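You operate a simulated robot arm through the tools that you are given. There is no shell and no other tool.

You are at the controls of a simulated robot arm. One attempt, no reset.

JOB
Tap the silver plate dent flat, then paint the repair patch.
Fine: orange block; blue pad, from the panel bench paint tin; block and pad go back where they stood. A coat counts when it lies all over at full strength: go over it till it gets no stronger.

The check looks at the end state, three seconds after you hand in, the way a careful person would. Anything else that was tipped, shoved, dropped, spilled or broken makes it a failure.

ROBOT AND FRAMES
A 7-joint arm with a three-finger gripper, fixed in place. Base frame: the origin is on the floor under the middle of its stand, x ahead of it, y to its left, z up. Lengths are in cm, angles in rad, forces in N, time in s.
With the tool pointing down near the work surface it reaches from about 46 to 92 cm from the base axis. Its first joint turns from -2.897 to 2.897 rad. Payload 2.69 kg.
Tool frame: the origin (TCP) lies between the finger pads and is the grasp point; the fingertips stand 2.9 cm ahead of it; z points along the fingers, y is the line along which they close. The gripper opens to 12 cm; its body begins 7.8 cm behind the TCP.
Orientation is that of the tool frame in the base frame, as [roll, pitch, yaw] about the fixed x, y, z axes, in that order (R = Rz(yaw) Ry(pitch) Rx(roll)). With the fingers straight down and closing along the base's y, the tool's x points along the base's -x, its y along +y and its z along -z.

CONTROLS
- The arm moves only by the tool nudge_tool. Its argument "deltas" is a list of rows, each an object (a shift or turn left out is 0, a gripper value left out holds the last) with "linear": the shift along the base's x, y, z in cm, a list of three; "rot": the turn, a rotation vector about the base's x, y, z in rad, a list of three. In form: [{"linear": [dx, dy, dz], "rot": [rx, ry, rz]}, ...]. A call has 1 to 20 rows; each row is the pose to reach, as a shift and turn from the pose commanded when the call began. "hand" is the finger opening in cm, from 0 to 12, set as the call begins (left out, the last holds). A row lasts 0.2 s, in which the tool goes at most 5 cm and 0.15 rad; a call with a longer step from one row to the next is refused whole, and so is a gripper value outside its range. A pose out of reach is approached as far as the arm can. The call stops where the force on the tool passes 40 N (or 10 N more than at its start, if that is more) or the arm is blocked; 0.2 s more then pass. The fingers move at their own pace (about 4 cm/s each) and stop on an object; they squeeze with about 34 N. The grip force told is the motor's: it shows also when the fingers shut on nothing. Time passes only in rows, and 0.2 s behind the last, so rows that repeat a pose let the fingers close. It gives the time, the measured TCP pose, the force on the tool (base axes), the opening and the grip force at its end, in the units of the frame above (readings bear some noise), with the torque about the TCP (base axes, N m) and any sound that the robot's microphone picked up.
- Cameras (640 x 400 px; columns grow to the right, rows downward): "scene" is fixed at [21.88, -50.06, 152.28]; the picture's right is [-0.34, -0.94, 0.00], its down [-0.84, 0.30, -0.44] and it looks along [0.42, -0.15, -0.90] (base axes); focal length 328 px, centre (320, 200). "wrist" rides on the gripper at [6.3, 0, -10.4] in the tool frame; the picture's right is [0.00, 1.00, 0.00], its down [-0.83, 0.00, -0.56] and it looks along [-0.56, 0.00, 0.83] (tool axes); focal length 275 px, centre (320, 200). There is no depth. A picture from a camera that has moved, and an enlarged one, comes with that camera's place and axes in the base frame and with its lens.
- capture(camera): a new picture of that camera. No time passes.
- slide_trunk(by): slides the trunk up (or, below 0, down) by that many cm; the arm rides with it, the base frame stays. It gives what a move gives, with no picture.
- zoom(camera, box): a new picture of the part [left, top, right, bottom] of that camera's present view, enlarged. No time passes.
- close_job(): hands the job in; it is judged then, once.

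Nothing tells you positions but the pictures and the camera data. Unless the task says otherwise, let go and move clear before handing in.

The tools are called after "Emit:" by a JSON object that holds its "api" and its "payload". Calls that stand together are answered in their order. nudge_tool: Moves the arm, as the interface text tells. Its arguments: {"type":"object","properties":{"deltas":{"type":"array","items":{"type":"object","properties":{"linear":{"type":"array","items":{"type":"number"}},"rot":{"type":"array","items":{"type":"number"}}}}},"hand":{"type":"number"}},"required":["deltas"]} The other tools are called the same way: slide_trunk (by) moves the trunk up or down; capture (camera) takes a picture; zoom (camera, box) takes an enlarged picture of a part of a camera's view; close_job () hands the job in.

At the start:

```text
clock: 0.0
eef_pos: [36.96, -33.27, 114.59]
ee_rot: [-3.141, 0.001, -3.14]
ft_force: [-0.3, 0.5, -0.5]
moment: [-0.05, 0.02, -0.01]
opening: 12.01
grasp_force: 0.0
trunk travel left (down, up): [-57.5, 3.8]
```

scene: 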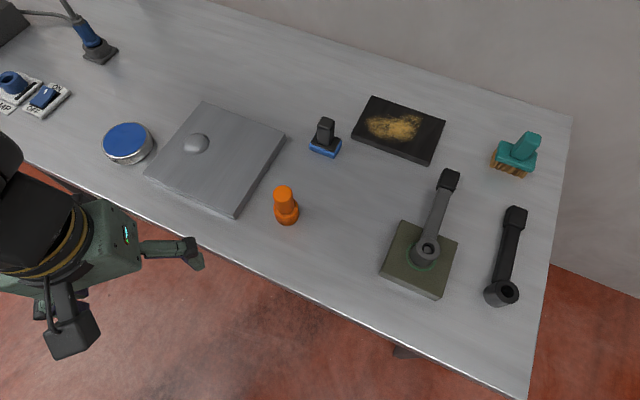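
wrist: 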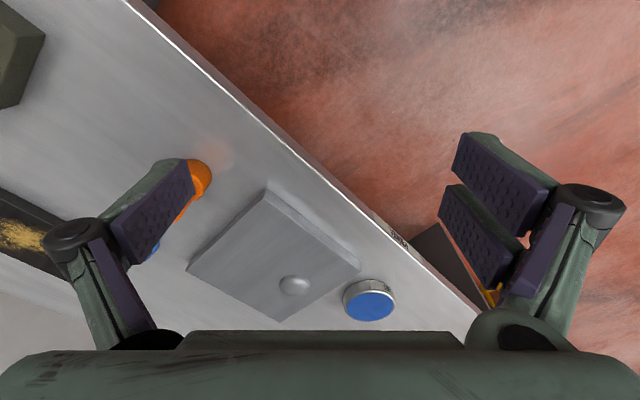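

I see a bench with a silver plate that has a raised bump, a blue tin, an orange block, a blue pad with a black grip and a black panel with a yellowish patch, plus other items. I'll zoom in on each of them before planning.

Emit:
{"api": "zoom", "payload": {"camera": "scene", "box": [80, 90, 300, 228]}}

Emit:
{"api": "zoom", "payload": {"camera": "scene", "box": [260, 80, 460, 205]}}

Emit:
{"api": "zoom", "payload": {"camera": "scene", "box": [0, 0, 160, 100]}}

Emit:
{"api": "zoom", "payload": {"camera": "scene", "box": [240, 150, 340, 213]}}

Emit:
{"api": "zoom", "payload": {"camera": "scene", "box": [360, 110, 580, 310]}}

```text
2.90 times, centred on (190, 159) of scene
camera zoom: at [21.88, -50.06, 152.28], right [-0.34, -0.94, 0.0], down [-0.84, 0.3, -0.44], along [0.42, -0.15, -0.9], focal length 951 px, centre (697, 319)
```

zoom: 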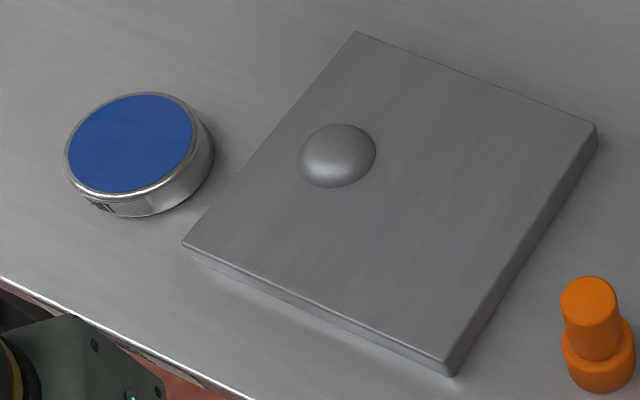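

```text
3.20 times, centred on (360, 142) of scene
camera zoom: at [21.88, -50.06, 152.28], right [-0.34, -0.94, 0.0], down [-0.84, 0.3, -0.44], along [0.42, -0.15, -0.9], focal length 1050 px, centre (192, 384)
```

zoom: 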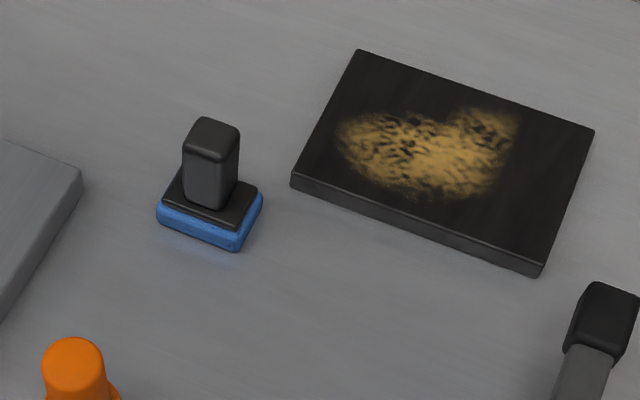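

```text
4.00 times, centred on (80, 50) of scene
camera zoom: at [21.88, -50.06, 152.28], right [-0.34, -0.94, 0.0], down [-0.84, 0.3, -0.44], along [0.42, -0.15, -0.9], focal length 1312 px, centre (1280, 800)
```

zoom: 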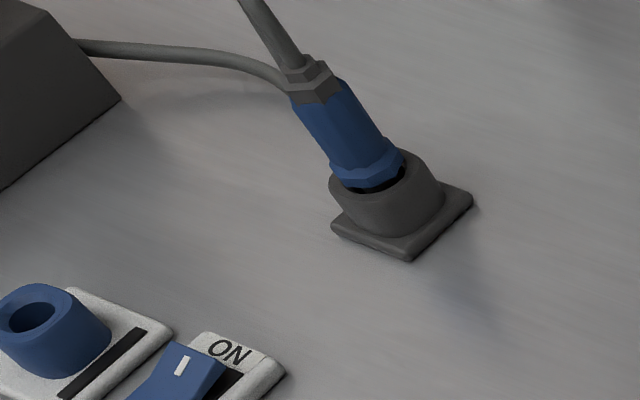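

```text
6.35 times, centred on (290, 182) of scene
camera zoom: at [21.88, -50.06, 152.28], right [-0.34, -0.94, 0.0], down [-0.84, 0.3, -0.44], along [0.42, -0.15, -0.9], focal length 2083 px, centre (510, 318)
```

zoom: 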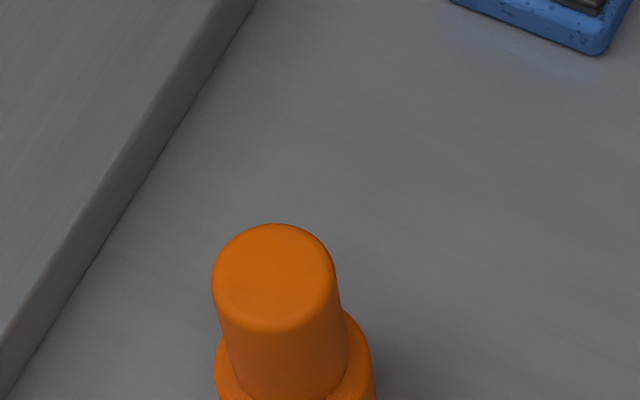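

```text
2.00 times, centred on (470, 210) of scene
camera zoom: at [21.88, -50.06, 152.28], right [-0.34, -0.94, 0.0], down [-0.84, 0.3, -0.44], along [0.42, -0.15, -0.9], focal length 656 px, centre (20, 180)
```

zoom: 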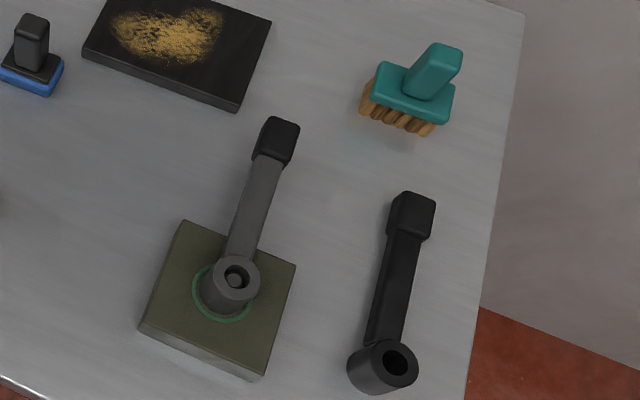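

The bench is turned about 45° to the base and stands roughly 85–90 cm high. I'll move the hand over the middle of the bench and turn it toward the bench, then take close wrist views to fix the positions.

Emit:
{"api": "nudge_tool", "payload": {"deltas": [{"linear": [1.5, -2.5, 1], "rot": [0, 0, -0.13]}, {"linear": [3, -5, 2], "rot": [0, 0, -0.26]}, {"linear": [4.5, -7.5, 3], "rot": [0, 0, -0.39]}, {"linear": [6, -10, 3], "rot": [0, 0, -0.52]}, {"linear": [7.5, -12.5, 3], "rot": [0, 0, -0.65]}, {"linear": [9, -15, 3], "rot": [0, 0, -0.75]}], "hand": 12}}

Emit:
{"api": "capture", "payload": {"camera": "wrist"}}

Emit:
{"api": "capture", "payload": {"camera": "scene"}}

```text
clock: 1.4
eef_pos: [45.92, -47.89, 113.99]
ee_rot: [-3.137, 0.004, 2.389]
ft_force: [0.8, -0.2, 0.3]
moment: [-0.01, 0.0, -0.01]
opening: 12.0
grasp_force: 0.1
out of reach, approached as far as the arm can: row 2, 3, 4, 5, 6
trunk travel left (down, up): [-57.5, 3.8]
```

```text
taken
camera wrist: at [41.21, -43.6, 124.24], right [0.68, 0.73, 0.0], down [0.61, -0.56, 0.56], along [0.41, -0.38, -0.83], focal length 275 px, centre (320, 200)
```

wrist: 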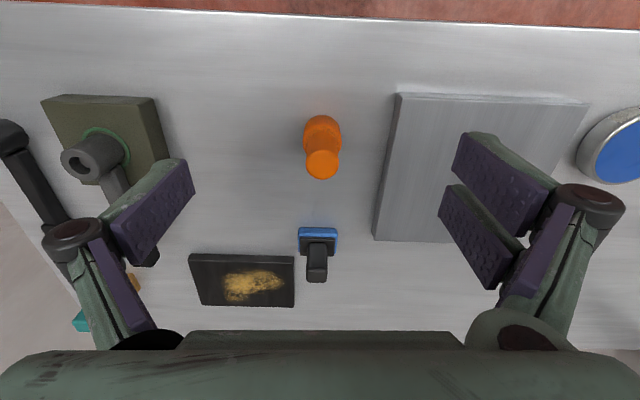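

```text
taken
```

scene: 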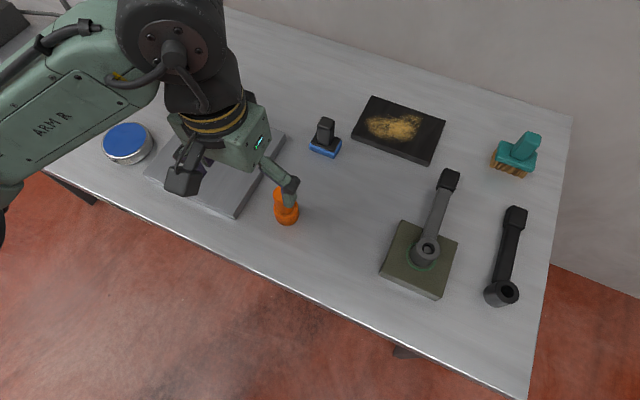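

The orange block's top triangulates to about (51.7, -53.0, 96), the plate top is at z≈88–89 and the bench at ≈86. I'll move above the block and look closer.

Emit:
{"api": "nudge_tool", "payload": {"deltas": [{"linear": [1.5, -1.2, -3]}, {"linear": [3, -2.4, -6]}, {"linear": [4.5, -3.6, -9]}, {"linear": [5.74, -4.73, -11]}, {"linear": [5.74, -4.73, -11]}]}}

Emit:
{"api": "capture", "payload": {"camera": "wrist"}}

Emit:
{"api": "capture", "payload": {"camera": "scene"}}

```text
clock: 2.6
eef_pos: [51.51, -52.66, 103.01]
ee_rot: [-3.142, -0.001, 2.392]
ft_force: [0.4, -0.3, 0.3]
moment: [0.01, 0.02, -0.04]
opening: 12.03
grasp_force: 0.0
trunk travel left (down, up): [-57.5, 3.8]
```

```text
taken
camera wrist: at [46.88, -48.4, 113.36], right [0.68, 0.73, 0.0], down [0.61, -0.56, 0.56], along [0.41, -0.38, -0.83], focal length 275 px, centre (320, 200)
```

wrist: 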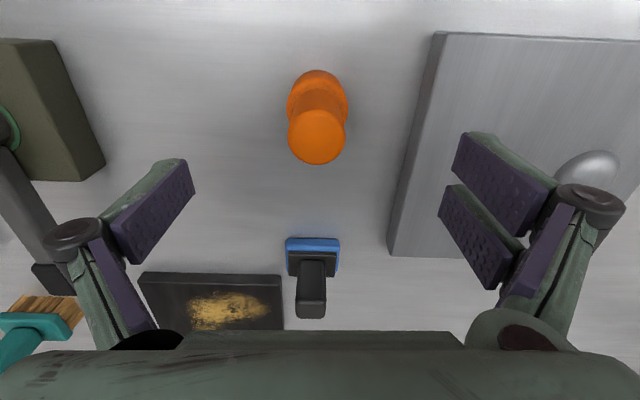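

```text
taken
```

scene: 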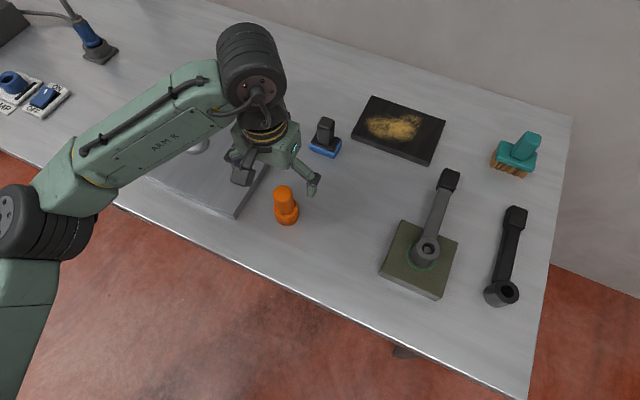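

Emit:
{"api": "zoom", "payload": {"camera": "scene", "box": [256, 176, 320, 236]}}

Emit:
{"api": "zoom", "payload": {"camera": "wrist", "box": [250, 50, 410, 150]}}

Emit:
{"api": "zoom", "payload": {"camera": "wrist", "box": [220, 200, 420, 325]}}

```text
6.67 times, centred on (288, 206) of scene
camera zoom: at [21.88, -50.06, 152.28], right [-0.34, -0.94, 0.0], down [-0.84, 0.3, -0.44], along [0.42, -0.15, -0.9], focal length 2187 px, centre (533, 160)
```

zoom: 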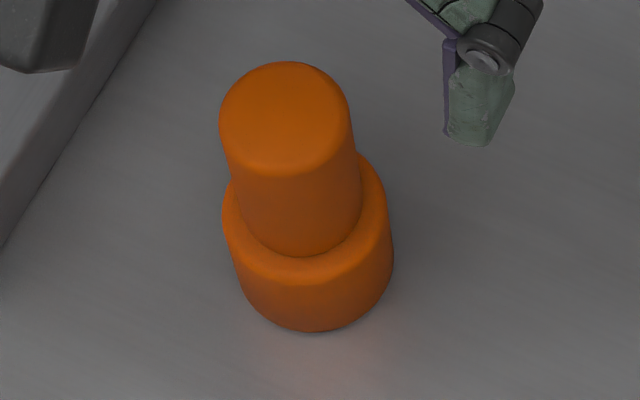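

```text
4.00 times, centred on (330, 100) of wrist
camera zoom: at [46.88, -48.4, 113.36], right [0.68, 0.73, 0.0], down [0.61, -0.56, 0.56], along [0.41, -0.38, -0.83], focal length 1101 px, centre (280, 600)
```

zoom: 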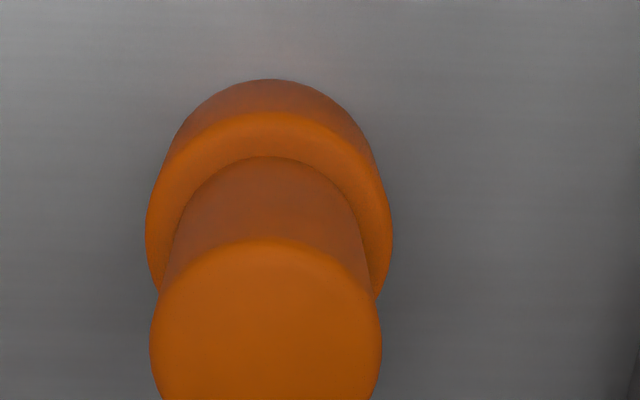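

```text
3.20 times, centred on (320, 262) of wrist
camera zoom: at [46.88, -48.4, 113.36], right [0.68, 0.73, 0.0], down [0.61, -0.56, 0.56], along [0.41, -0.38, -0.83], focal length 881 px, centre (320, 0)
```

zoom: 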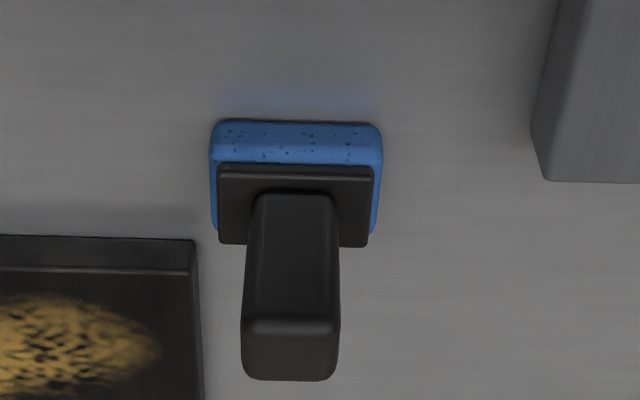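

The block's axis is at about (51.55, -53.1). Its base spans roughly z 86–90.5 and its knob 90.5–96. I'll descend to grasp the knob at z≈94.

Emit:
{"api": "nudge_tool", "payload": {"deltas": [{"linear": [-0.05, -0.45, -1]}, {"linear": [-0.05, -0.45, -3]}, {"linear": [-0.05, -0.45, -5]}, {"linear": [-0.05, -0.45, -7]}, {"linear": [-0.05, -0.45, -8.9]}, {"linear": [-0.05, -0.45, -8.9]}]}}

Emit:
{"api": "capture", "payload": {"camera": "wrist"}}

Emit:
{"api": "zoom", "payload": {"camera": "scene", "box": [220, 140, 340, 240]}}

```text
clock: 4.0
eef_pos: [51.57, -53.12, 94.12]
ee_rot: [-3.141, 0.0, 2.391]
ft_force: [0.7, -0.2, -1.0]
moment: [0.03, 0.0, 0.0]
opening: 12.01
grasp_force: 0.1
trunk travel left (down, up): [-57.5, 3.8]
```

```text
taken
camera wrist: at [46.89, -48.89, 104.41], right [0.68, 0.73, 0.0], down [0.61, -0.56, 0.56], along [0.41, -0.38, -0.83], focal length 275 px, centre (320, 200)
```

wrist: 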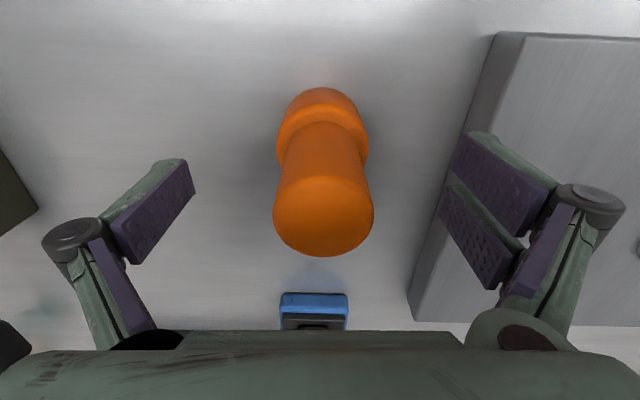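

```text
4.00 times, centred on (280, 190) of scene
camera zoom: at [21.88, -50.06, 152.28], right [-0.34, -0.94, 0.0], down [-0.84, 0.3, -0.44], along [0.42, -0.15, -0.9], focal length 1312 px, centre (480, 240)
```

zoom: 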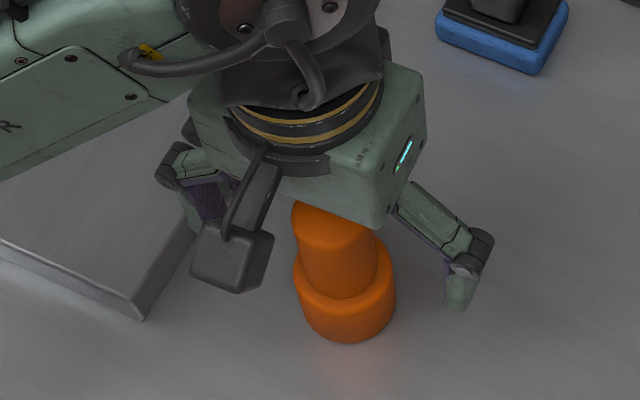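

The hand is centred on the knob, so I'm closing the fingers.

Emit:
{"api": "nudge_tool", "payload": {"deltas": [{"linear": [0, 0, 0]}, {"linear": [0, 0, 0]}, {"linear": [0, 0, 0]}, {"linear": [0, 0, 0]}, {"linear": [0, 0, 0]}, {"linear": [0, 0, 0]}, {"linear": [0, 0, 0]}, {"linear": [0, 0, 0]}], "hand": 0}}

Emit:
{"api": "capture", "payload": {"camera": "wrist"}}

```text
clock: 5.8
eef_pos: [51.68, -53.1, 94.05]
ee_rot: [3.14, -0.001, 2.393]
ft_force: [2.1, 3.3, 0.7]
moment: [0.16, -0.14, 0.0]
opening: 3.64
grasp_force: 34.7
trunk travel left (down, up): [-57.5, 3.8]
```

```text
taken
camera wrist: at [46.93, -48.86, 104.43], right [0.68, 0.74, 0.0], down [0.61, -0.56, 0.56], along [0.41, -0.38, -0.83], focal length 275 px, centre (320, 200)
```

wrist: 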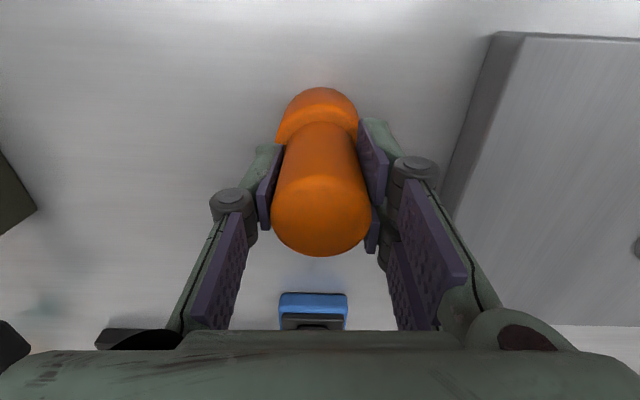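

The block is held at an opening of 3.64. I'll lift it and move toward the dent, stopping to the side so I can see the dent past the block.

Emit:
{"api": "nudge_tool", "payload": {"deltas": [{"linear": [0, 0, 1]}, {"linear": [0, 0, 3]}, {"linear": [0, 0, 6]}, {"linear": [0, 0, 8]}, {"linear": [2, 1.3, 9]}, {"linear": [5, 3.2, 9]}, {"linear": [8, 5, 9]}, {"linear": [11, 7, 9]}, {"linear": [13.5, 8.6, 9]}, {"linear": [14.4, 9.1, 9]}, {"linear": [14.4, 9.1, 9]}]}}

Emit:
{"api": "capture", "payload": {"camera": "wrist"}}

Emit:
{"api": "capture", "payload": {"camera": "scene"}}

```text
clock: 8.2
eef_pos: [65.95, -43.97, 103.14]
ee_rot: [-3.141, 0.002, 2.39]
ft_force: [-0.2, -0.1, -4.9]
moment: [-0.02, 0.02, -0.02]
opening: 3.65
grasp_force: 34.3
trunk travel left (down, up): [-57.5, 3.8]
```

```text
taken
camera wrist: at [61.27, -39.75, 113.45], right [0.68, 0.73, 0.0], down [0.61, -0.56, 0.56], along [0.41, -0.38, -0.83], focal length 275 px, centre (320, 200)
```

wrist: 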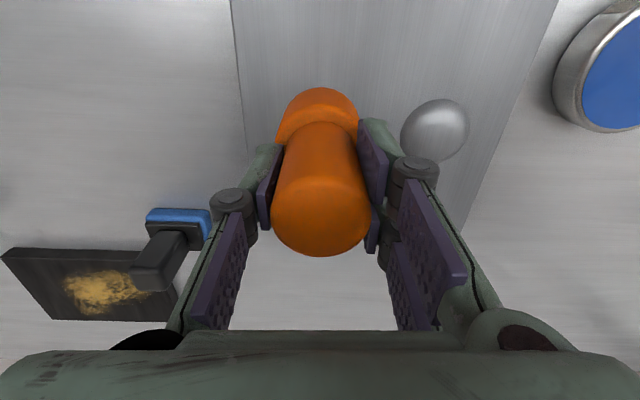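

```text
taken
```

scene: 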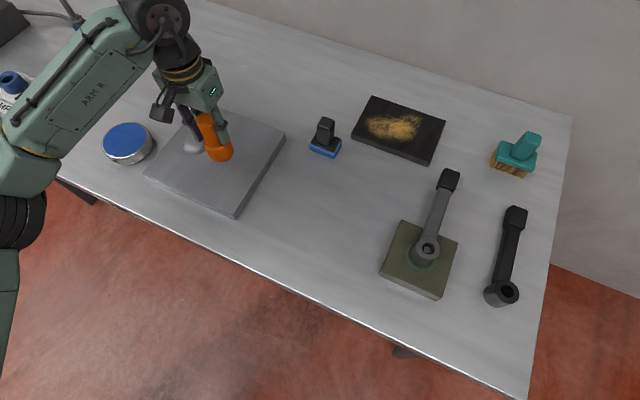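

The dome centres at about (74.7, -38.1) and is roughly 6 cm across. I'll move the block directly over it, still high, and check.

Emit:
{"api": "nudge_tool", "payload": {"deltas": [{"linear": [2.9, 1.95, 0]}, {"linear": [5.8, 3.9, 0]}, {"linear": [8.75, 5.87, 0]}, {"linear": [8.75, 5.87, -1.5]}, {"linear": [8.75, 5.87, -3]}, {"linear": [8.75, 5.87, -3]}]}}

Emit:
{"api": "capture", "payload": {"camera": "wrist"}}

Emit:
{"api": "zoom", "payload": {"camera": "scene", "box": [100, 70, 300, 230]}}

```text
clock: 9.6
eef_pos: [74.76, -38.1, 100.14]
ee_rot: [3.141, 0.0, 2.391]
ft_force: [0.6, 0.1, -4.9]
moment: [0.03, 0.02, 0.02]
opening: 3.65
grasp_force: 34.0
trunk travel left (down, up): [-57.5, 3.8]
```

```text
taken
camera wrist: at [70.06, -33.9, 110.42], right [0.68, 0.73, 0.0], down [0.61, -0.56, 0.56], along [0.41, -0.38, -0.83], focal length 275 px, centre (320, 200)
```

wrist: 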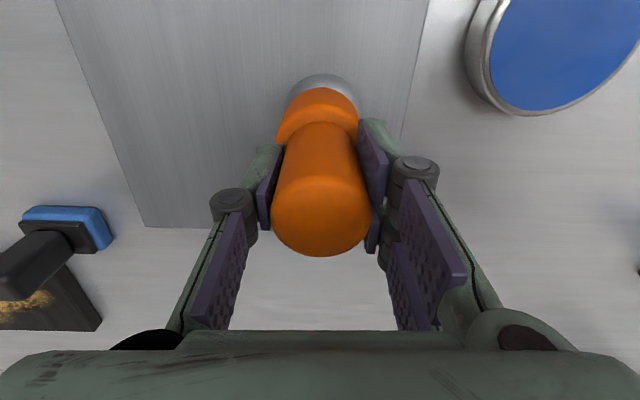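

```text
2.50 times, centred on (200, 150) of scene
camera zoom: at [21.88, -50.06, 152.28], right [-0.34, -0.94, 0.0], down [-0.84, 0.3, -0.44], along [0.42, -0.15, -0.9], focal length 820 px, centre (620, 325)
```

zoom: 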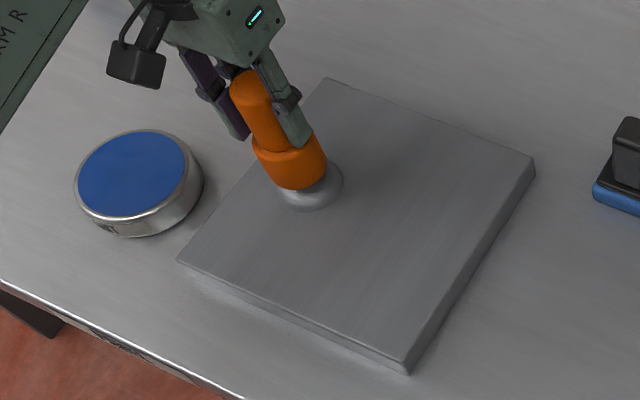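

The block sits right over the dome, with its bottom about 2–3 cm above it. I'll make a first gentle tap downward and see where it meets resistance.

Emit:
{"api": "nudge_tool", "payload": {"deltas": [{"linear": [0.15, 0.15, -0.5]}, {"linear": [0.15, 0.15, -1.0]}, {"linear": [0.15, 0.15, -1.5]}, {"linear": [0.15, 0.15, -2.0]}, {"linear": [0.15, 0.15, -2.5]}, {"linear": [0.15, 0.15, -3.0]}, {"linear": [0.15, 0.15, -3.5]}, {"linear": [0.15, 0.15, -4.0]}]}}

Emit:
{"api": "zoom", "payload": {"camera": "scene", "box": [100, 70, 300, 230]}}

```text
clock: 11.3
eef_pos: [74.82, -37.98, 97.12]
ee_rot: [3.14, 0.009, 2.394]
ft_force: [-3.5, 4.0, 12.6]
moment: [0.48, 0.63, -0.05]
opening: 3.63
grasp_force: 33.9
trunk travel left (down, up): [-57.5, 3.8]
stopped in row 8: the force on the tool passed its limit at 44 N (the readings are from after the stop); the commanded pose is now the measured one
```

```text
2.50 times, centred on (200, 150) of scene
camera zoom: at [21.88, -50.06, 152.28], right [-0.34, -0.94, 0.0], down [-0.84, 0.3, -0.44], along [0.42, -0.15, -0.9], focal length 820 px, centre (620, 325)
```

zoom: 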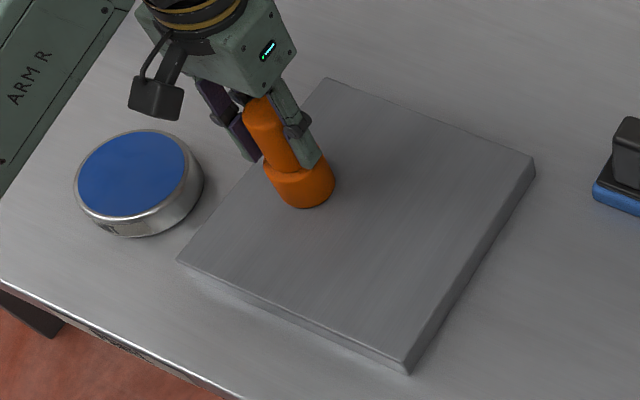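

Contact stopped the move at TCP z≈97.1. I'll lift and shift aside to see the state of the dome.

Emit:
{"api": "nudge_tool", "payload": {"deltas": [{"linear": [0, 0, 1]}, {"linear": [0, 0, 3]}, {"linear": [0, 0, 6]}, {"linear": [-3, -3, 6]}, {"linear": [-6, -5, 6]}, {"linear": [-8.7, -6, 6]}, {"linear": [-8.7, -6, 6]}]}}

Emit:
{"api": "capture", "payload": {"camera": "wrist"}}

Emit:
{"api": "zoom", "payload": {"camera": "scene", "box": [100, 70, 300, 230]}}

```text
clock: 12.9
eef_pos: [66.1, -43.99, 102.81]
ee_rot: [3.141, 0.007, 2.392]
ft_force: [-0.5, 0.2, -5.9]
moment: [0.0, -0.01, -0.03]
opening: 3.64
grasp_force: 33.8
trunk travel left (down, up): [-57.5, 3.8]
```

```text
taken
camera wrist: at [61.44, -39.67, 113.07], right [0.68, 0.74, 0.0], down [0.61, -0.56, 0.56], along [0.41, -0.38, -0.83], focal length 275 px, centre (320, 200)
```

wrist: 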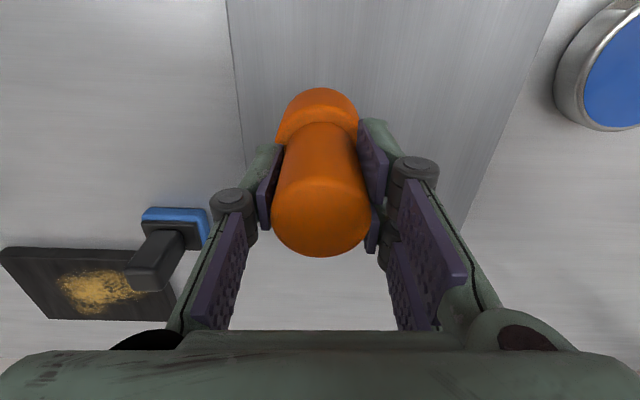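

```text
2.50 times, centred on (200, 150) of scene
camera zoom: at [21.88, -50.06, 152.28], right [-0.34, -0.94, 0.0], down [-0.84, 0.3, -0.44], along [0.42, -0.15, -0.9], focal length 820 px, centre (620, 325)
```

zoom: 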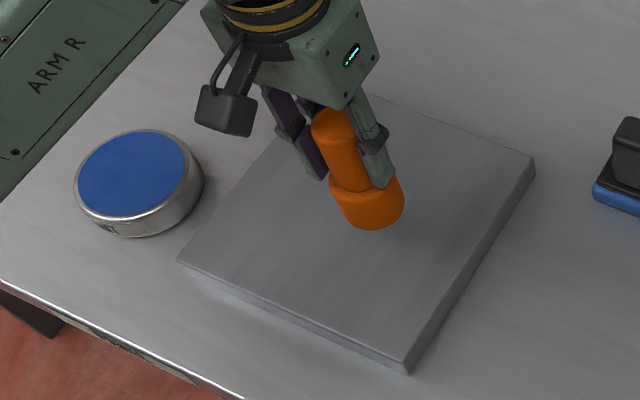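

The dome seems to be gone. I'll zoom in closely to check for any bump left over.

Emit:
{"api": "zoom", "payload": {"camera": "wrist", "box": [370, 50, 530, 200]}}

Emit:
{"api": "zoom", "payload": {"camera": "scene", "box": [160, 110, 240, 180]}}

Emit:
{"api": "zoom", "payload": {"camera": "scene", "box": [340, 85, 460, 175]}}

```text
2.67 times, centred on (450, 125) of wrist
camera zoom: at [61.44, -39.67, 113.07], right [0.68, 0.74, 0.0], down [0.61, -0.56, 0.56], along [0.41, -0.38, -0.83], focal length 734 px, centre (-27, 400)
```

zoom: 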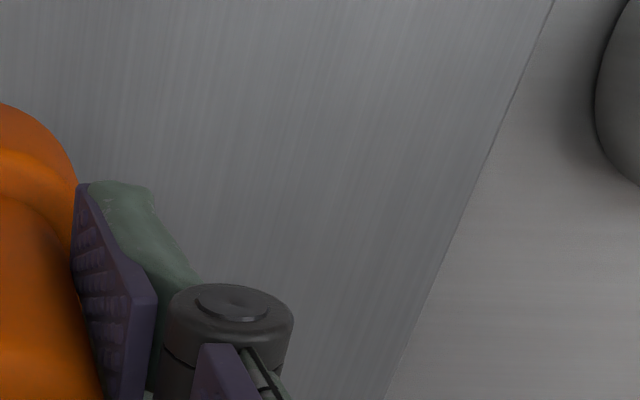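

```text
5.71 times, centred on (200, 145) of scene
camera zoom: at [21.88, -50.06, 152.28], right [-0.34, -0.94, 0.0], down [-0.84, 0.3, -0.44], along [0.42, -0.15, -0.9], focal length 1874 px, centre (1006, 514)
```

zoom: 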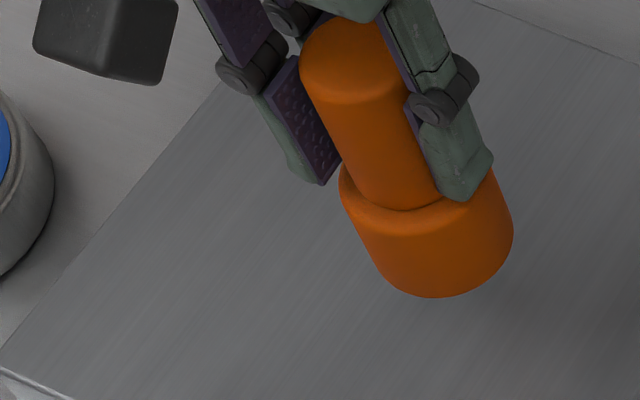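

```text
4.44 times, centred on (400, 130) of scene
camera zoom: at [21.88, -50.06, 152.28], right [-0.34, -0.94, 0.0], down [-0.84, 0.3, -0.44], along [0.42, -0.15, -0.9], focal length 1458 px, centre (-36, 511)
```

zoom: 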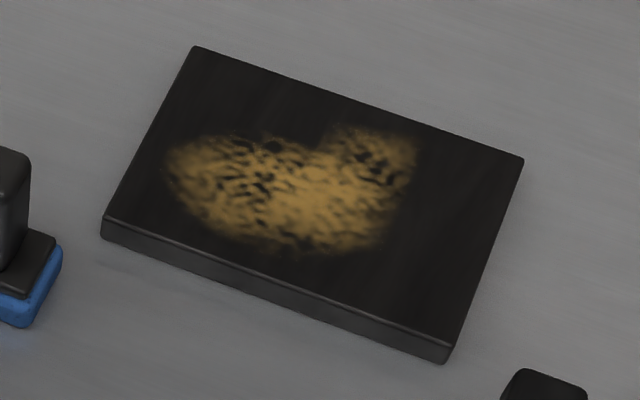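

The plate looks flat. I'll tap once more, slowly and centred on the same spot, to be sure nothing remains.

Emit:
{"api": "nudge_tool", "payload": {"deltas": [{"linear": [2.9, 2, 0]}, {"linear": [5.8, 4, 0]}, {"linear": [8.75, 6, 0]}, {"linear": [8.75, 6, -2]}, {"linear": [8.75, 6, -4]}, {"linear": [8.75, 6, -4.6]}, {"linear": [8.75, 6, -4.8]}, {"linear": [8.75, 6, -5.0]}, {"linear": [8.75, 6, -5.2]}, {"linear": [8.75, 6, -5.4]}, {"linear": [8.75, 6, -5.6]}, {"linear": [8.75, 6, -5.8]}, {"linear": [8.75, 6, -6.0]}, {"linear": [8.75, 6, -6.2]}, {"linear": [8.75, 6, -6.4]}, {"linear": [8.75, 6, -6.6]}]}}

```text
clock: 16.2
eef_pos: [74.97, -37.91, 97.19]
ee_rot: [3.138, 0.019, 2.392]
ft_force: [-3.4, 4.3, 13.6]
moment: [0.51, 0.63, -0.08]
opening: 3.65
grasp_force: 34.4
trunk travel left (down, up): [-57.5, 3.8]
stopped in row 16: the force on the tool passed its limit at 43 N (the readings are from after the stop); the commanded pose is now the measured one
```

It stopped at the same height, so the plate is flat there. I'll lift, undo the small tilt and bring the block back over its original spot.

Emit:
{"api": "nudge_tool", "payload": {"deltas": [{"linear": [0, 0, 1], "rot": [0.0103, 0.0164, 0]}, {"linear": [0, 0, 3], "rot": [0.0103, 0.0164, 0]}, {"linear": [0, 0, 6], "rot": [0.0103, 0.0164, 0]}, {"linear": [-2, -1.3, 7], "rot": [0.0103, 0.0164, 0]}, {"linear": [-6, -3.9, 7], "rot": [0.0103, 0.0164, 0]}, {"linear": [-10, -6.5, 7], "rot": [0.0103, 0.0164, 0]}, {"linear": [-14, -9.1, 7], "rot": [0.0103, 0.0164, 0]}, {"linear": [-18, -11.7, 7], "rot": [0.0103, 0.0164, 0]}, {"linear": [-21.5, -14, 7], "rot": [0.0103, 0.0164, 0]}, {"linear": [-23.36, -15.16, 6], "rot": [0.0103, 0.0164, 0]}, {"linear": [-23.36, -15.16, 3], "rot": [0.0103, 0.0164, 0]}, {"linear": [-23.36, -15.16, 0], "rot": [0.0103, 0.0164, 0]}, {"linear": [-23.36, -15.16, 0], "rot": [0.0103, 0.0164, 0]}]}}

Emit:
{"api": "capture", "payload": {"camera": "wrist"}}

Emit:
{"api": "zoom", "payload": {"camera": "scene", "box": [100, 70, 340, 240]}}

```text
clock: 19.0
eef_pos: [51.64, -53.21, 96.76]
ee_rot: [-3.14, -0.003, 2.395]
ft_force: [-0.3, 0.3, -5.7]
moment: [-0.02, -0.01, -0.04]
opening: 3.64
grasp_force: 34.2
trunk travel left (down, up): [-57.5, 3.8]
```

```text
taken
camera wrist: at [47.04, -49.01, 107.13], right [0.68, 0.74, 0.0], down [0.61, -0.56, 0.55], along [0.41, -0.38, -0.83], focal length 275 px, centre (320, 200)
```

wrist: 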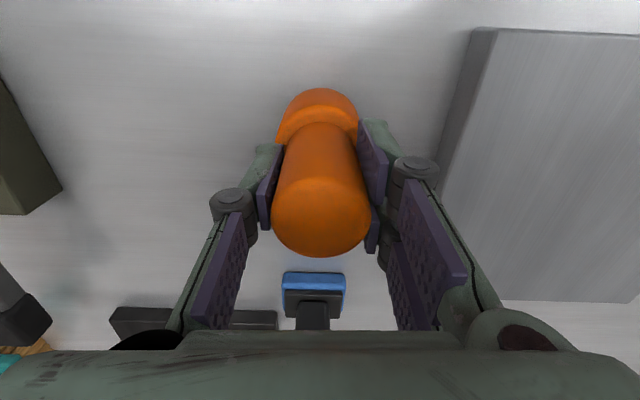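

```text
2.35 times, centred on (220, 155) of scene
camera zoom: at [21.88, -50.06, 152.28], right [-0.34, -0.94, 0.0], down [-0.84, 0.3, -0.44], along [0.42, -0.15, -0.9], focal length 772 px, centre (555, 306)
```

zoom: 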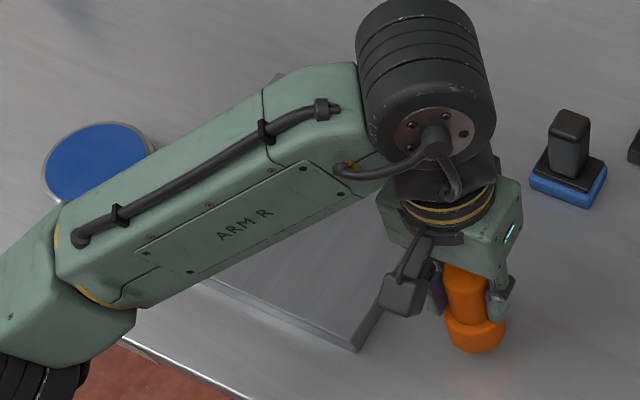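

The block is over its home spot at (51.64, -53.21) and hasn't slipped in the grip. I'll lower it gently onto the bench.

Emit:
{"api": "nudge_tool", "payload": {"deltas": [{"linear": [0, 0.09, -1]}, {"linear": [0, 0.09, -2]}, {"linear": [0, 0.09, -2.3]}, {"linear": [0, 0.09, -2.5]}, {"linear": [0, 0.09, -2.6]}, {"linear": [0, 0.09, -2.68]}, {"linear": [0, 0.09, -2.68]}]}}

```text
clock: 20.6
eef_pos: [51.58, -53.19, 94.04]
ee_rot: [-3.138, -0.002, 2.396]
ft_force: [-0.1, -0.3, -5.7]
moment: [0.04, -0.02, 0.01]
opening: 3.66
grasp_force: 33.6
trunk travel left (down, up): [-57.5, 3.8]
```

It still carries the full weight, so the block isn't down yet. I'll creep lower.

Emit:
{"api": "nudge_tool", "payload": {"deltas": [{"linear": [0, 0.05, -0.05]}, {"linear": [0, 0.05, -0.1]}, {"linear": [0, 0.05, -0.1]}]}}

Emit:
{"api": "zoom", "payload": {"camera": "scene", "box": [250, 180, 330, 240]}}

```text
clock: 21.4
eef_pos: [51.59, -53.22, 94.11]
ee_rot: [-3.14, 0.001, 2.394]
ft_force: [2.9, -6.3, 2.5]
moment: [-0.59, -0.37, -0.05]
opening: 3.65
grasp_force: 33.8
trunk travel left (down, up): [-57.5, 3.8]
```

```text
6.67 times, centred on (290, 210) of scene
camera zoom: at [21.88, -50.06, 152.28], right [-0.34, -0.94, 0.0], down [-0.84, 0.3, -0.44], along [0.42, -0.15, -0.9], focal length 2187 px, centre (520, 133)
```

zoom: 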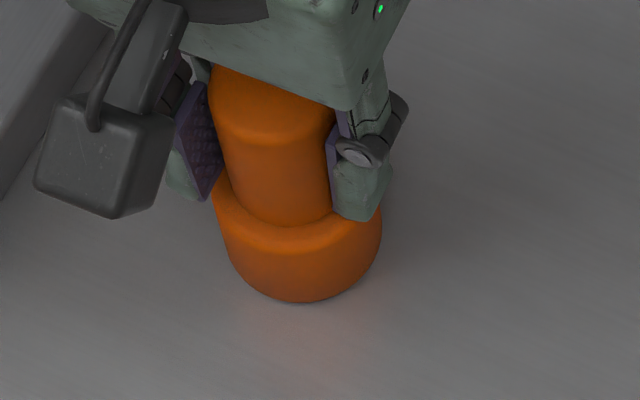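

The block touches the bench within about 1 mm of where it stood. I'll release it and rise straight up.

Emit:
{"api": "nudge_tool", "payload": {"deltas": [{"linear": [0, 0, 0]}, {"linear": [0, 0, 0]}, {"linear": [0, 0, 0]}, {"linear": [0, 0, 0]}, {"linear": [0, 0, 0]}, {"linear": [0, 0, 0]}, {"linear": [0, 0, 0]}], "hand": 12}}

Emit:
{"api": "nudge_tool", "payload": {"deltas": [{"linear": [0, 0, 2]}, {"linear": [0, 0, 5]}, {"linear": [0, 0, 8]}, {"linear": [0, 0, 10]}, {"linear": [0, 0, 10]}]}}

Emit:
{"api": "capture", "payload": {"camera": "wrist"}}

Emit:
{"api": "capture", "payload": {"camera": "scene"}}

Emit:
{"api": "zoom", "payload": {"camera": "scene", "box": [250, 180, 330, 240]}}

```text
clock: 23.0
eef_pos: [51.61, -53.12, 94.04]
ee_rot: [-3.138, 0.0, 2.395]
ft_force: [0.1, 0.0, 0.0]
moment: [0.02, -0.03, 0.02]
opening: 11.99
grasp_force: 0.1
trunk travel left (down, up): [-57.5, 3.8]
```

```text
clock: 24.2
eef_pos: [51.69, -53.1, 104.09]
ee_rot: [-3.14, -0.003, 2.394]
ft_force: [0.6, 1.2, 0.1]
moment: [0.0, -0.05, 0.02]
opening: 12.02
grasp_force: 0.1
trunk travel left (down, up): [-57.5, 3.8]
```

```text
taken
camera wrist: at [46.97, -48.86, 114.42], right [0.68, 0.74, 0.0], down [0.61, -0.56, 0.55], along [0.41, -0.38, -0.83], focal length 275 px, centre (320, 200)
```

wrist: 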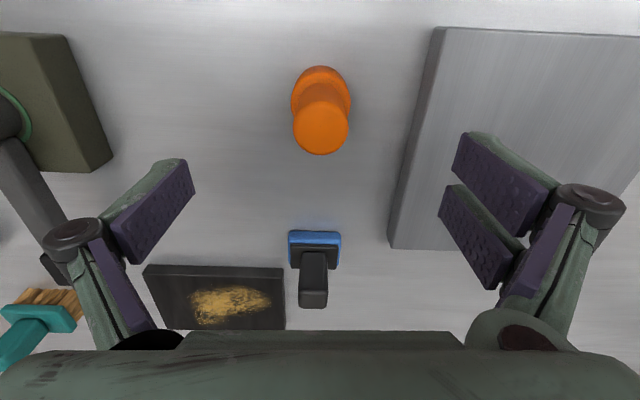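

```text
taken
```

scene: 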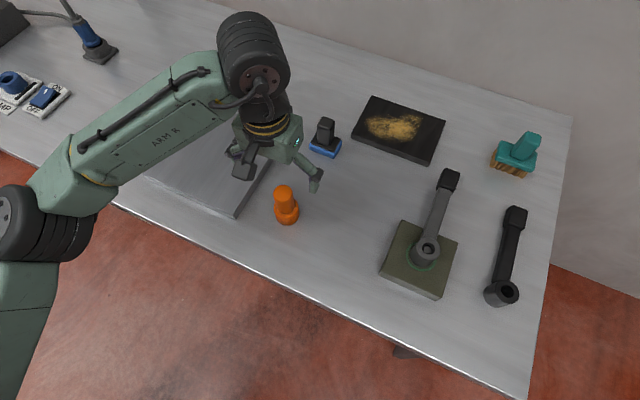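

```text
6.67 times, centred on (290, 210) of scene
camera zoom: at [21.88, -50.06, 152.28], right [-0.34, -0.94, 0.0], down [-0.84, 0.3, -0.44], along [0.42, -0.15, -0.9], focal length 2187 px, centre (520, 133)
```

zoom: 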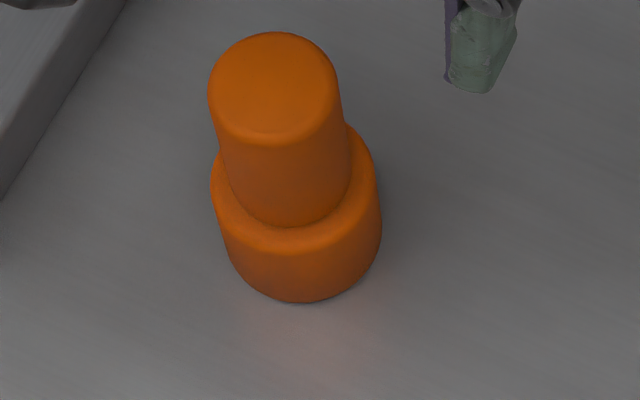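

The block stands back in its place. Before picking up the pad, I'll look closely at the flattened area to see what marks the repair patch.

Emit:
{"api": "nudge_tool", "payload": {"deltas": [{"linear": [3.5, 2.2, 0]}, {"linear": [7, 4.4, 0]}, {"linear": [10.5, 6.6, 0]}, {"linear": [14, 8.8, 0]}, {"linear": [17.5, 11, 0]}, {"linear": [20.5, 13, 0]}, {"linear": [20.5, 13, 0]}]}}

Emit:
{"api": "capture", "payload": {"camera": "wrist"}}

Emit:
{"api": "zoom", "payload": {"camera": "wrist", "box": [220, 60, 460, 210]}}

Emit:
{"api": "capture", "payload": {"camera": "scene"}}

```text
clock: 25.8
eef_pos: [72.13, -40.03, 103.94]
ee_rot: [-3.14, -0.003, 2.393]
ft_force: [0.0, -0.2, 0.4]
moment: [0.01, -0.02, 0.0]
opening: 11.98
grasp_force: 0.1
trunk travel left (down, up): [-57.5, 3.8]
```

```text
taken
camera wrist: at [67.51, -35.82, 114.36], right [0.68, 0.74, 0.0], down [0.61, -0.56, 0.56], along [0.41, -0.38, -0.83], focal length 275 px, centre (320, 200)
```

wrist: 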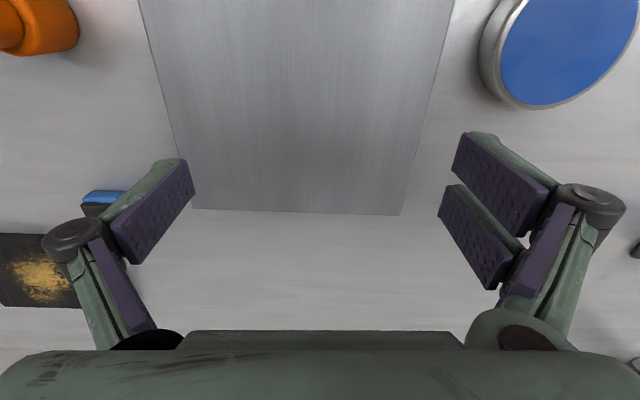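

```text
2.67 times, centred on (340, 135) of wrist
camera zoom: at [67.51, -35.82, 114.36], right [0.68, 0.74, 0.0], down [0.61, -0.56, 0.56], along [0.41, -0.38, -0.83], focal length 734 px, centre (267, 373)
```

zoom: 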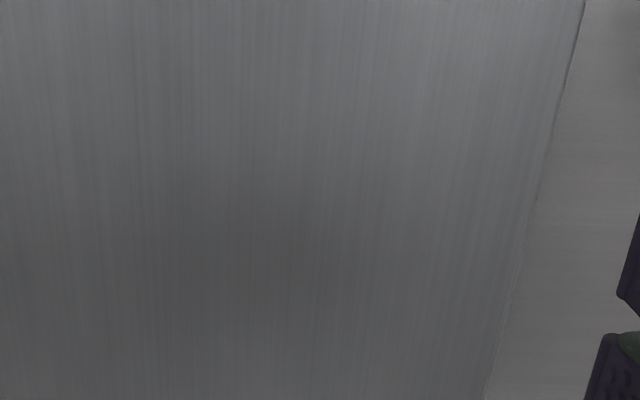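

```text
taken
```

scene: 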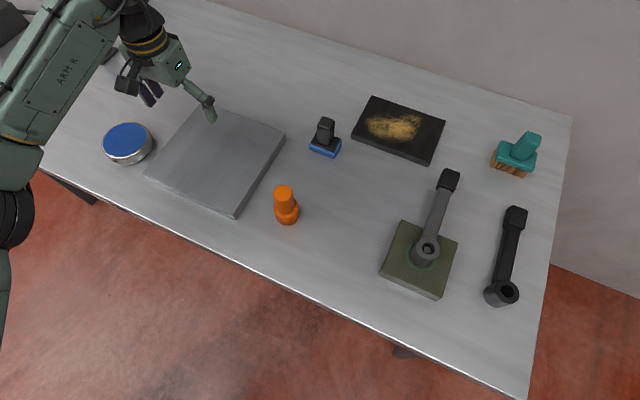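

The plate is flat and unmarked, so I take the repair patch to be the spot where the dent was. The panel with yellow dust lies out of downward reach and has its own brush. Next I'll go look at the blue pad from closer.

Emit:
{"api": "nudge_tool", "payload": {"deltas": [{"linear": [-2, -3.6, 0]}, {"linear": [-4, -7.2, 0]}, {"linear": [-6, -10.8, 0]}, {"linear": [-8, -14.4, 0]}, {"linear": [-10, -18, 0]}, {"linear": [-12, -21.5, 0]}, {"linear": [-12, -21.5, 0]}]}}

Emit:
{"api": "capture", "payload": {"camera": "wrist"}}

Emit:
{"api": "zoom", "payload": {"camera": "wrist", "box": [240, 80, 400, 240]}}

Emit:
{"api": "zoom", "payload": {"camera": "scene", "box": [100, 110, 160, 170]}}

Emit:
{"api": "zoom", "payload": {"camera": "scene", "box": [296, 104, 356, 168]}}

```text
clock: 27.4
eef_pos: [58.73, -56.55, 102.97]
ee_rot: [3.141, -0.004, 2.394]
ft_force: [0.6, 0.8, -1.0]
moment: [0.02, 0.01, -0.01]
opening: 11.99
grasp_force: 0.1
out of reach, approached as far as the arm can: row 4, 5, 6, 7
trunk travel left (down, up): [-57.5, 3.8]
```

```text
taken
camera wrist: at [54.08, -52.41, 113.39], right [0.68, 0.74, 0.0], down [0.61, -0.56, 0.56], along [0.41, -0.38, -0.83], focal length 275 px, centre (320, 200)
```

wrist: 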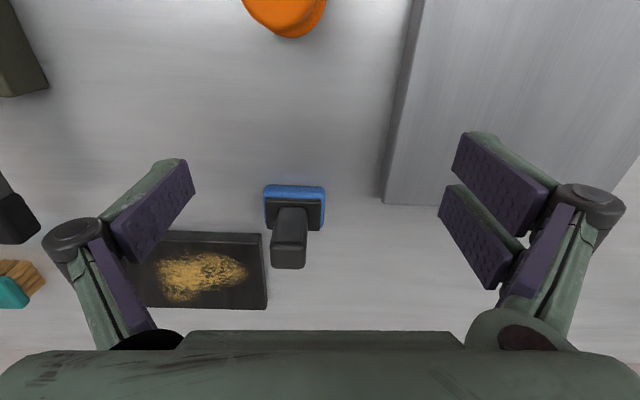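

```text
2.50 times, centred on (320, 160) of wrist
camera zoom: at [54.08, -52.41, 113.39], right [0.68, 0.74, 0.0], down [0.61, -0.56, 0.56], along [0.41, -0.38, -0.83], focal length 688 px, centre (320, 300)
```

zoom: 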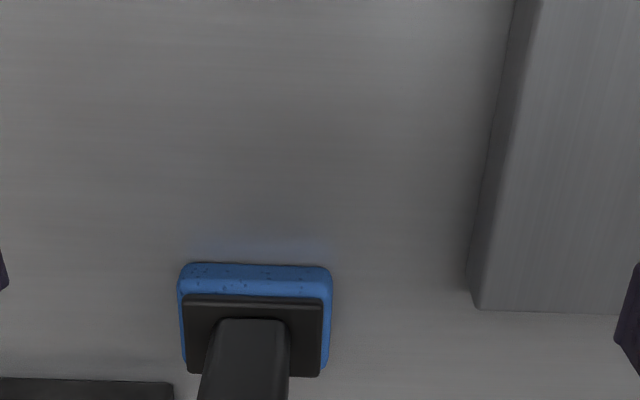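

```text
6.67 times, centred on (130, 140) of scene
camera zoom: at [21.88, -50.06, 152.28], right [-0.34, -0.94, 0.0], down [-0.84, 0.3, -0.44], along [0.42, -0.15, -0.9], focal length 2187 px, centre (1587, 600)
```

zoom: 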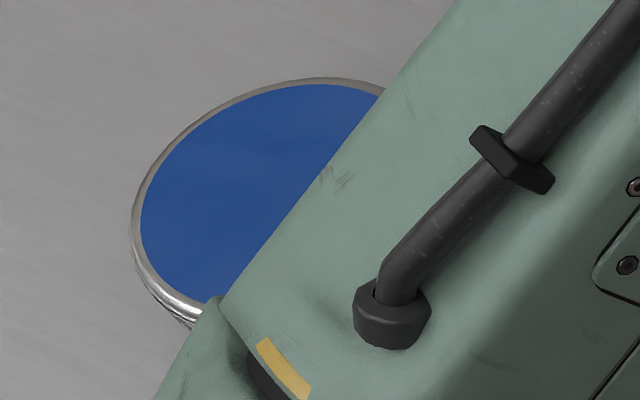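

```text
6.25 times, centred on (326, 136) of scene
camera zoom: at [21.88, -50.06, 152.28], right [-0.34, -0.94, 0.0], down [-0.84, 0.3, -0.44], along [0.42, -0.15, -0.9], focal length 2050 px, centre (282, 600)
```

zoom: 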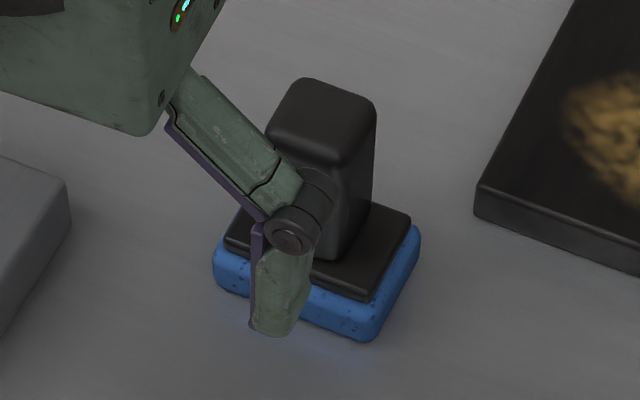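

At this height the arm runs out of reach near radius 81, and its reach grows lower down. I'll raise the trunk 3.8 cm to gain reach toward the pad at (65.3, -67), then descend.

Emit:
{"api": "slide_trunk", "payload": {"by": 3.8}}

Emit:
{"api": "capture", "payload": {"camera": "wrist"}}

```text
clock: 28.2
eef_pos: [58.8, -56.73, 106.81]
ee_rot: [-3.139, -0.002, 2.394]
ft_force: [0.5, 0.7, 0.0]
moment: [0.01, 0.01, 0.0]
opening: 12.0
grasp_force: 0.0
trunk travel left (down, up): [-61.3, 0.0]
```

```text
taken
camera wrist: at [54.15, -52.37, 117.17], right [0.68, 0.74, 0.0], down [0.61, -0.56, 0.55], along [0.41, -0.38, -0.83], focal length 275 px, centre (320, 200)
```

wrist: 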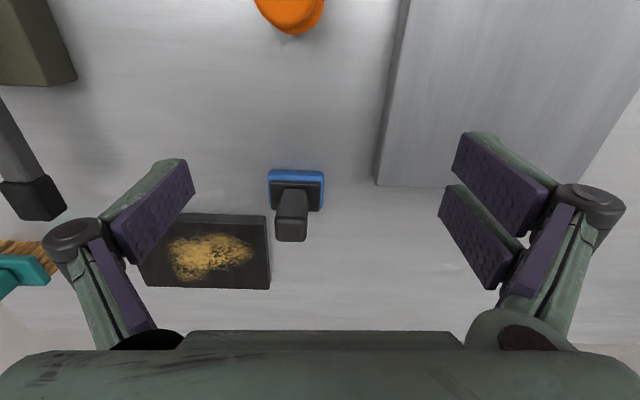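

The pad's handle top is at (65.4, -67.05, 95.6), radius ≈94. Since reach grows as I go lower, I'll descend inside that radius with the fingers straddling and then slide outward onto the handle.

Emit:
{"api": "nudge_tool", "payload": {"deltas": [{"linear": [0.5, -1.2, -2]}, {"linear": [1, -3, -4]}, {"linear": [1.6, -4.6, -6]}, {"linear": [2.2, -6.2, -7]}, {"linear": [2.2, -6.2, -7]}]}}

Emit:
{"api": "capture", "payload": {"camera": "wrist"}}

Emit:
{"api": "capture", "payload": {"camera": "scene"}}

```text
clock: 29.4
eef_pos: [59.28, -59.19, 99.57]
ee_rot: [-3.14, 0.0, 2.395]
ft_force: [-0.5, -1.0, 0.1]
moment: [-0.01, -0.04, 0.0]
opening: 12.05
grasp_force: 0.0
out of reach, approached as far as the arm can: row 1, 2, 3, 4, 5
trunk travel left (down, up): [-61.3, 0.0]
```

```text
taken
camera wrist: at [54.57, -54.96, 109.93], right [0.68, 0.74, 0.0], down [0.61, -0.56, 0.56], along [0.41, -0.38, -0.83], focal length 275 px, centre (320, 200)
```

wrist: 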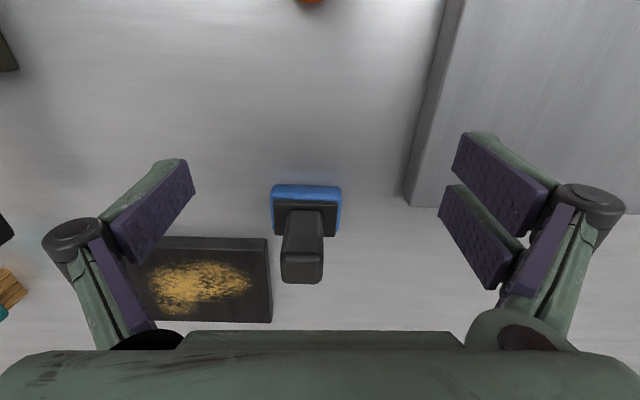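

```text
taken
```

scene: 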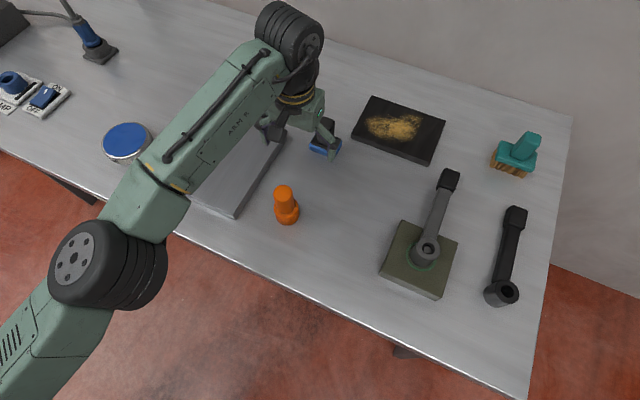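

The arm is short here at this height too. I'll descend first while still inside the pad, then slide outward and see how far it reaches.

Emit:
{"api": "nudge_tool", "payload": {"deltas": [{"linear": [-0.5, -0.2, -2]}, {"linear": [-0.5, -0.4, -4]}, {"linear": [-0.5, -0.6, -6]}, {"linear": [-0.5, -0.6, -6]}, {"linear": [0.5, -1.6, -6]}, {"linear": [1.2, -2.6, -6]}, {"linear": [1.9, -3.6, -6]}, {"linear": [2.6, -4.6, -6]}, {"linear": [2.6, -4.6, -6]}]}}

Emit:
{"api": "capture", "payload": {"camera": "wrist"}}

Emit:
{"api": "capture", "payload": {"camera": "scene"}}

```text
clock: 31.4
eef_pos: [59.94, -60.67, 93.12]
ee_rot: [-3.141, 0.0, 2.394]
ft_force: [-0.2, 0.7, 0.0]
moment: [0.01, -0.02, 0.04]
opening: 12.0
grasp_force: 0.0
out of reach, approached as far as the arm can: row 1, 2, 3, 4, 6, 7, 8, 9
trunk travel left (down, up): [-61.3, 0.0]
```

```text
taken
camera wrist: at [55.2, -56.36, 103.51], right [0.68, 0.74, 0.0], down [0.61, -0.56, 0.56], along [0.41, -0.38, -0.83], focal length 275 px, centre (320, 200)
```

wrist: 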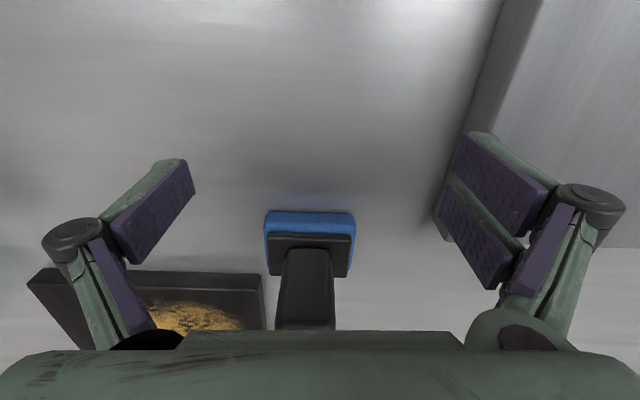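

```text
taken
```

scene: 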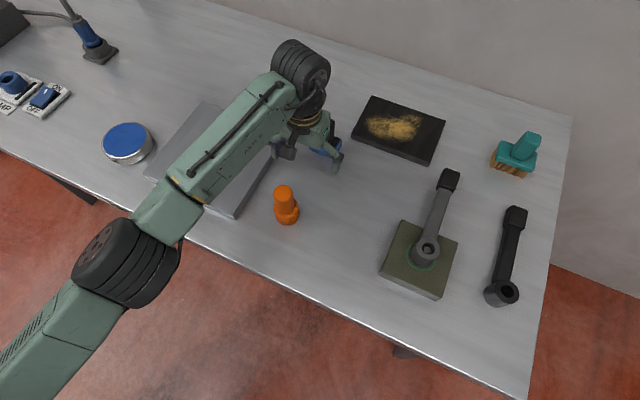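

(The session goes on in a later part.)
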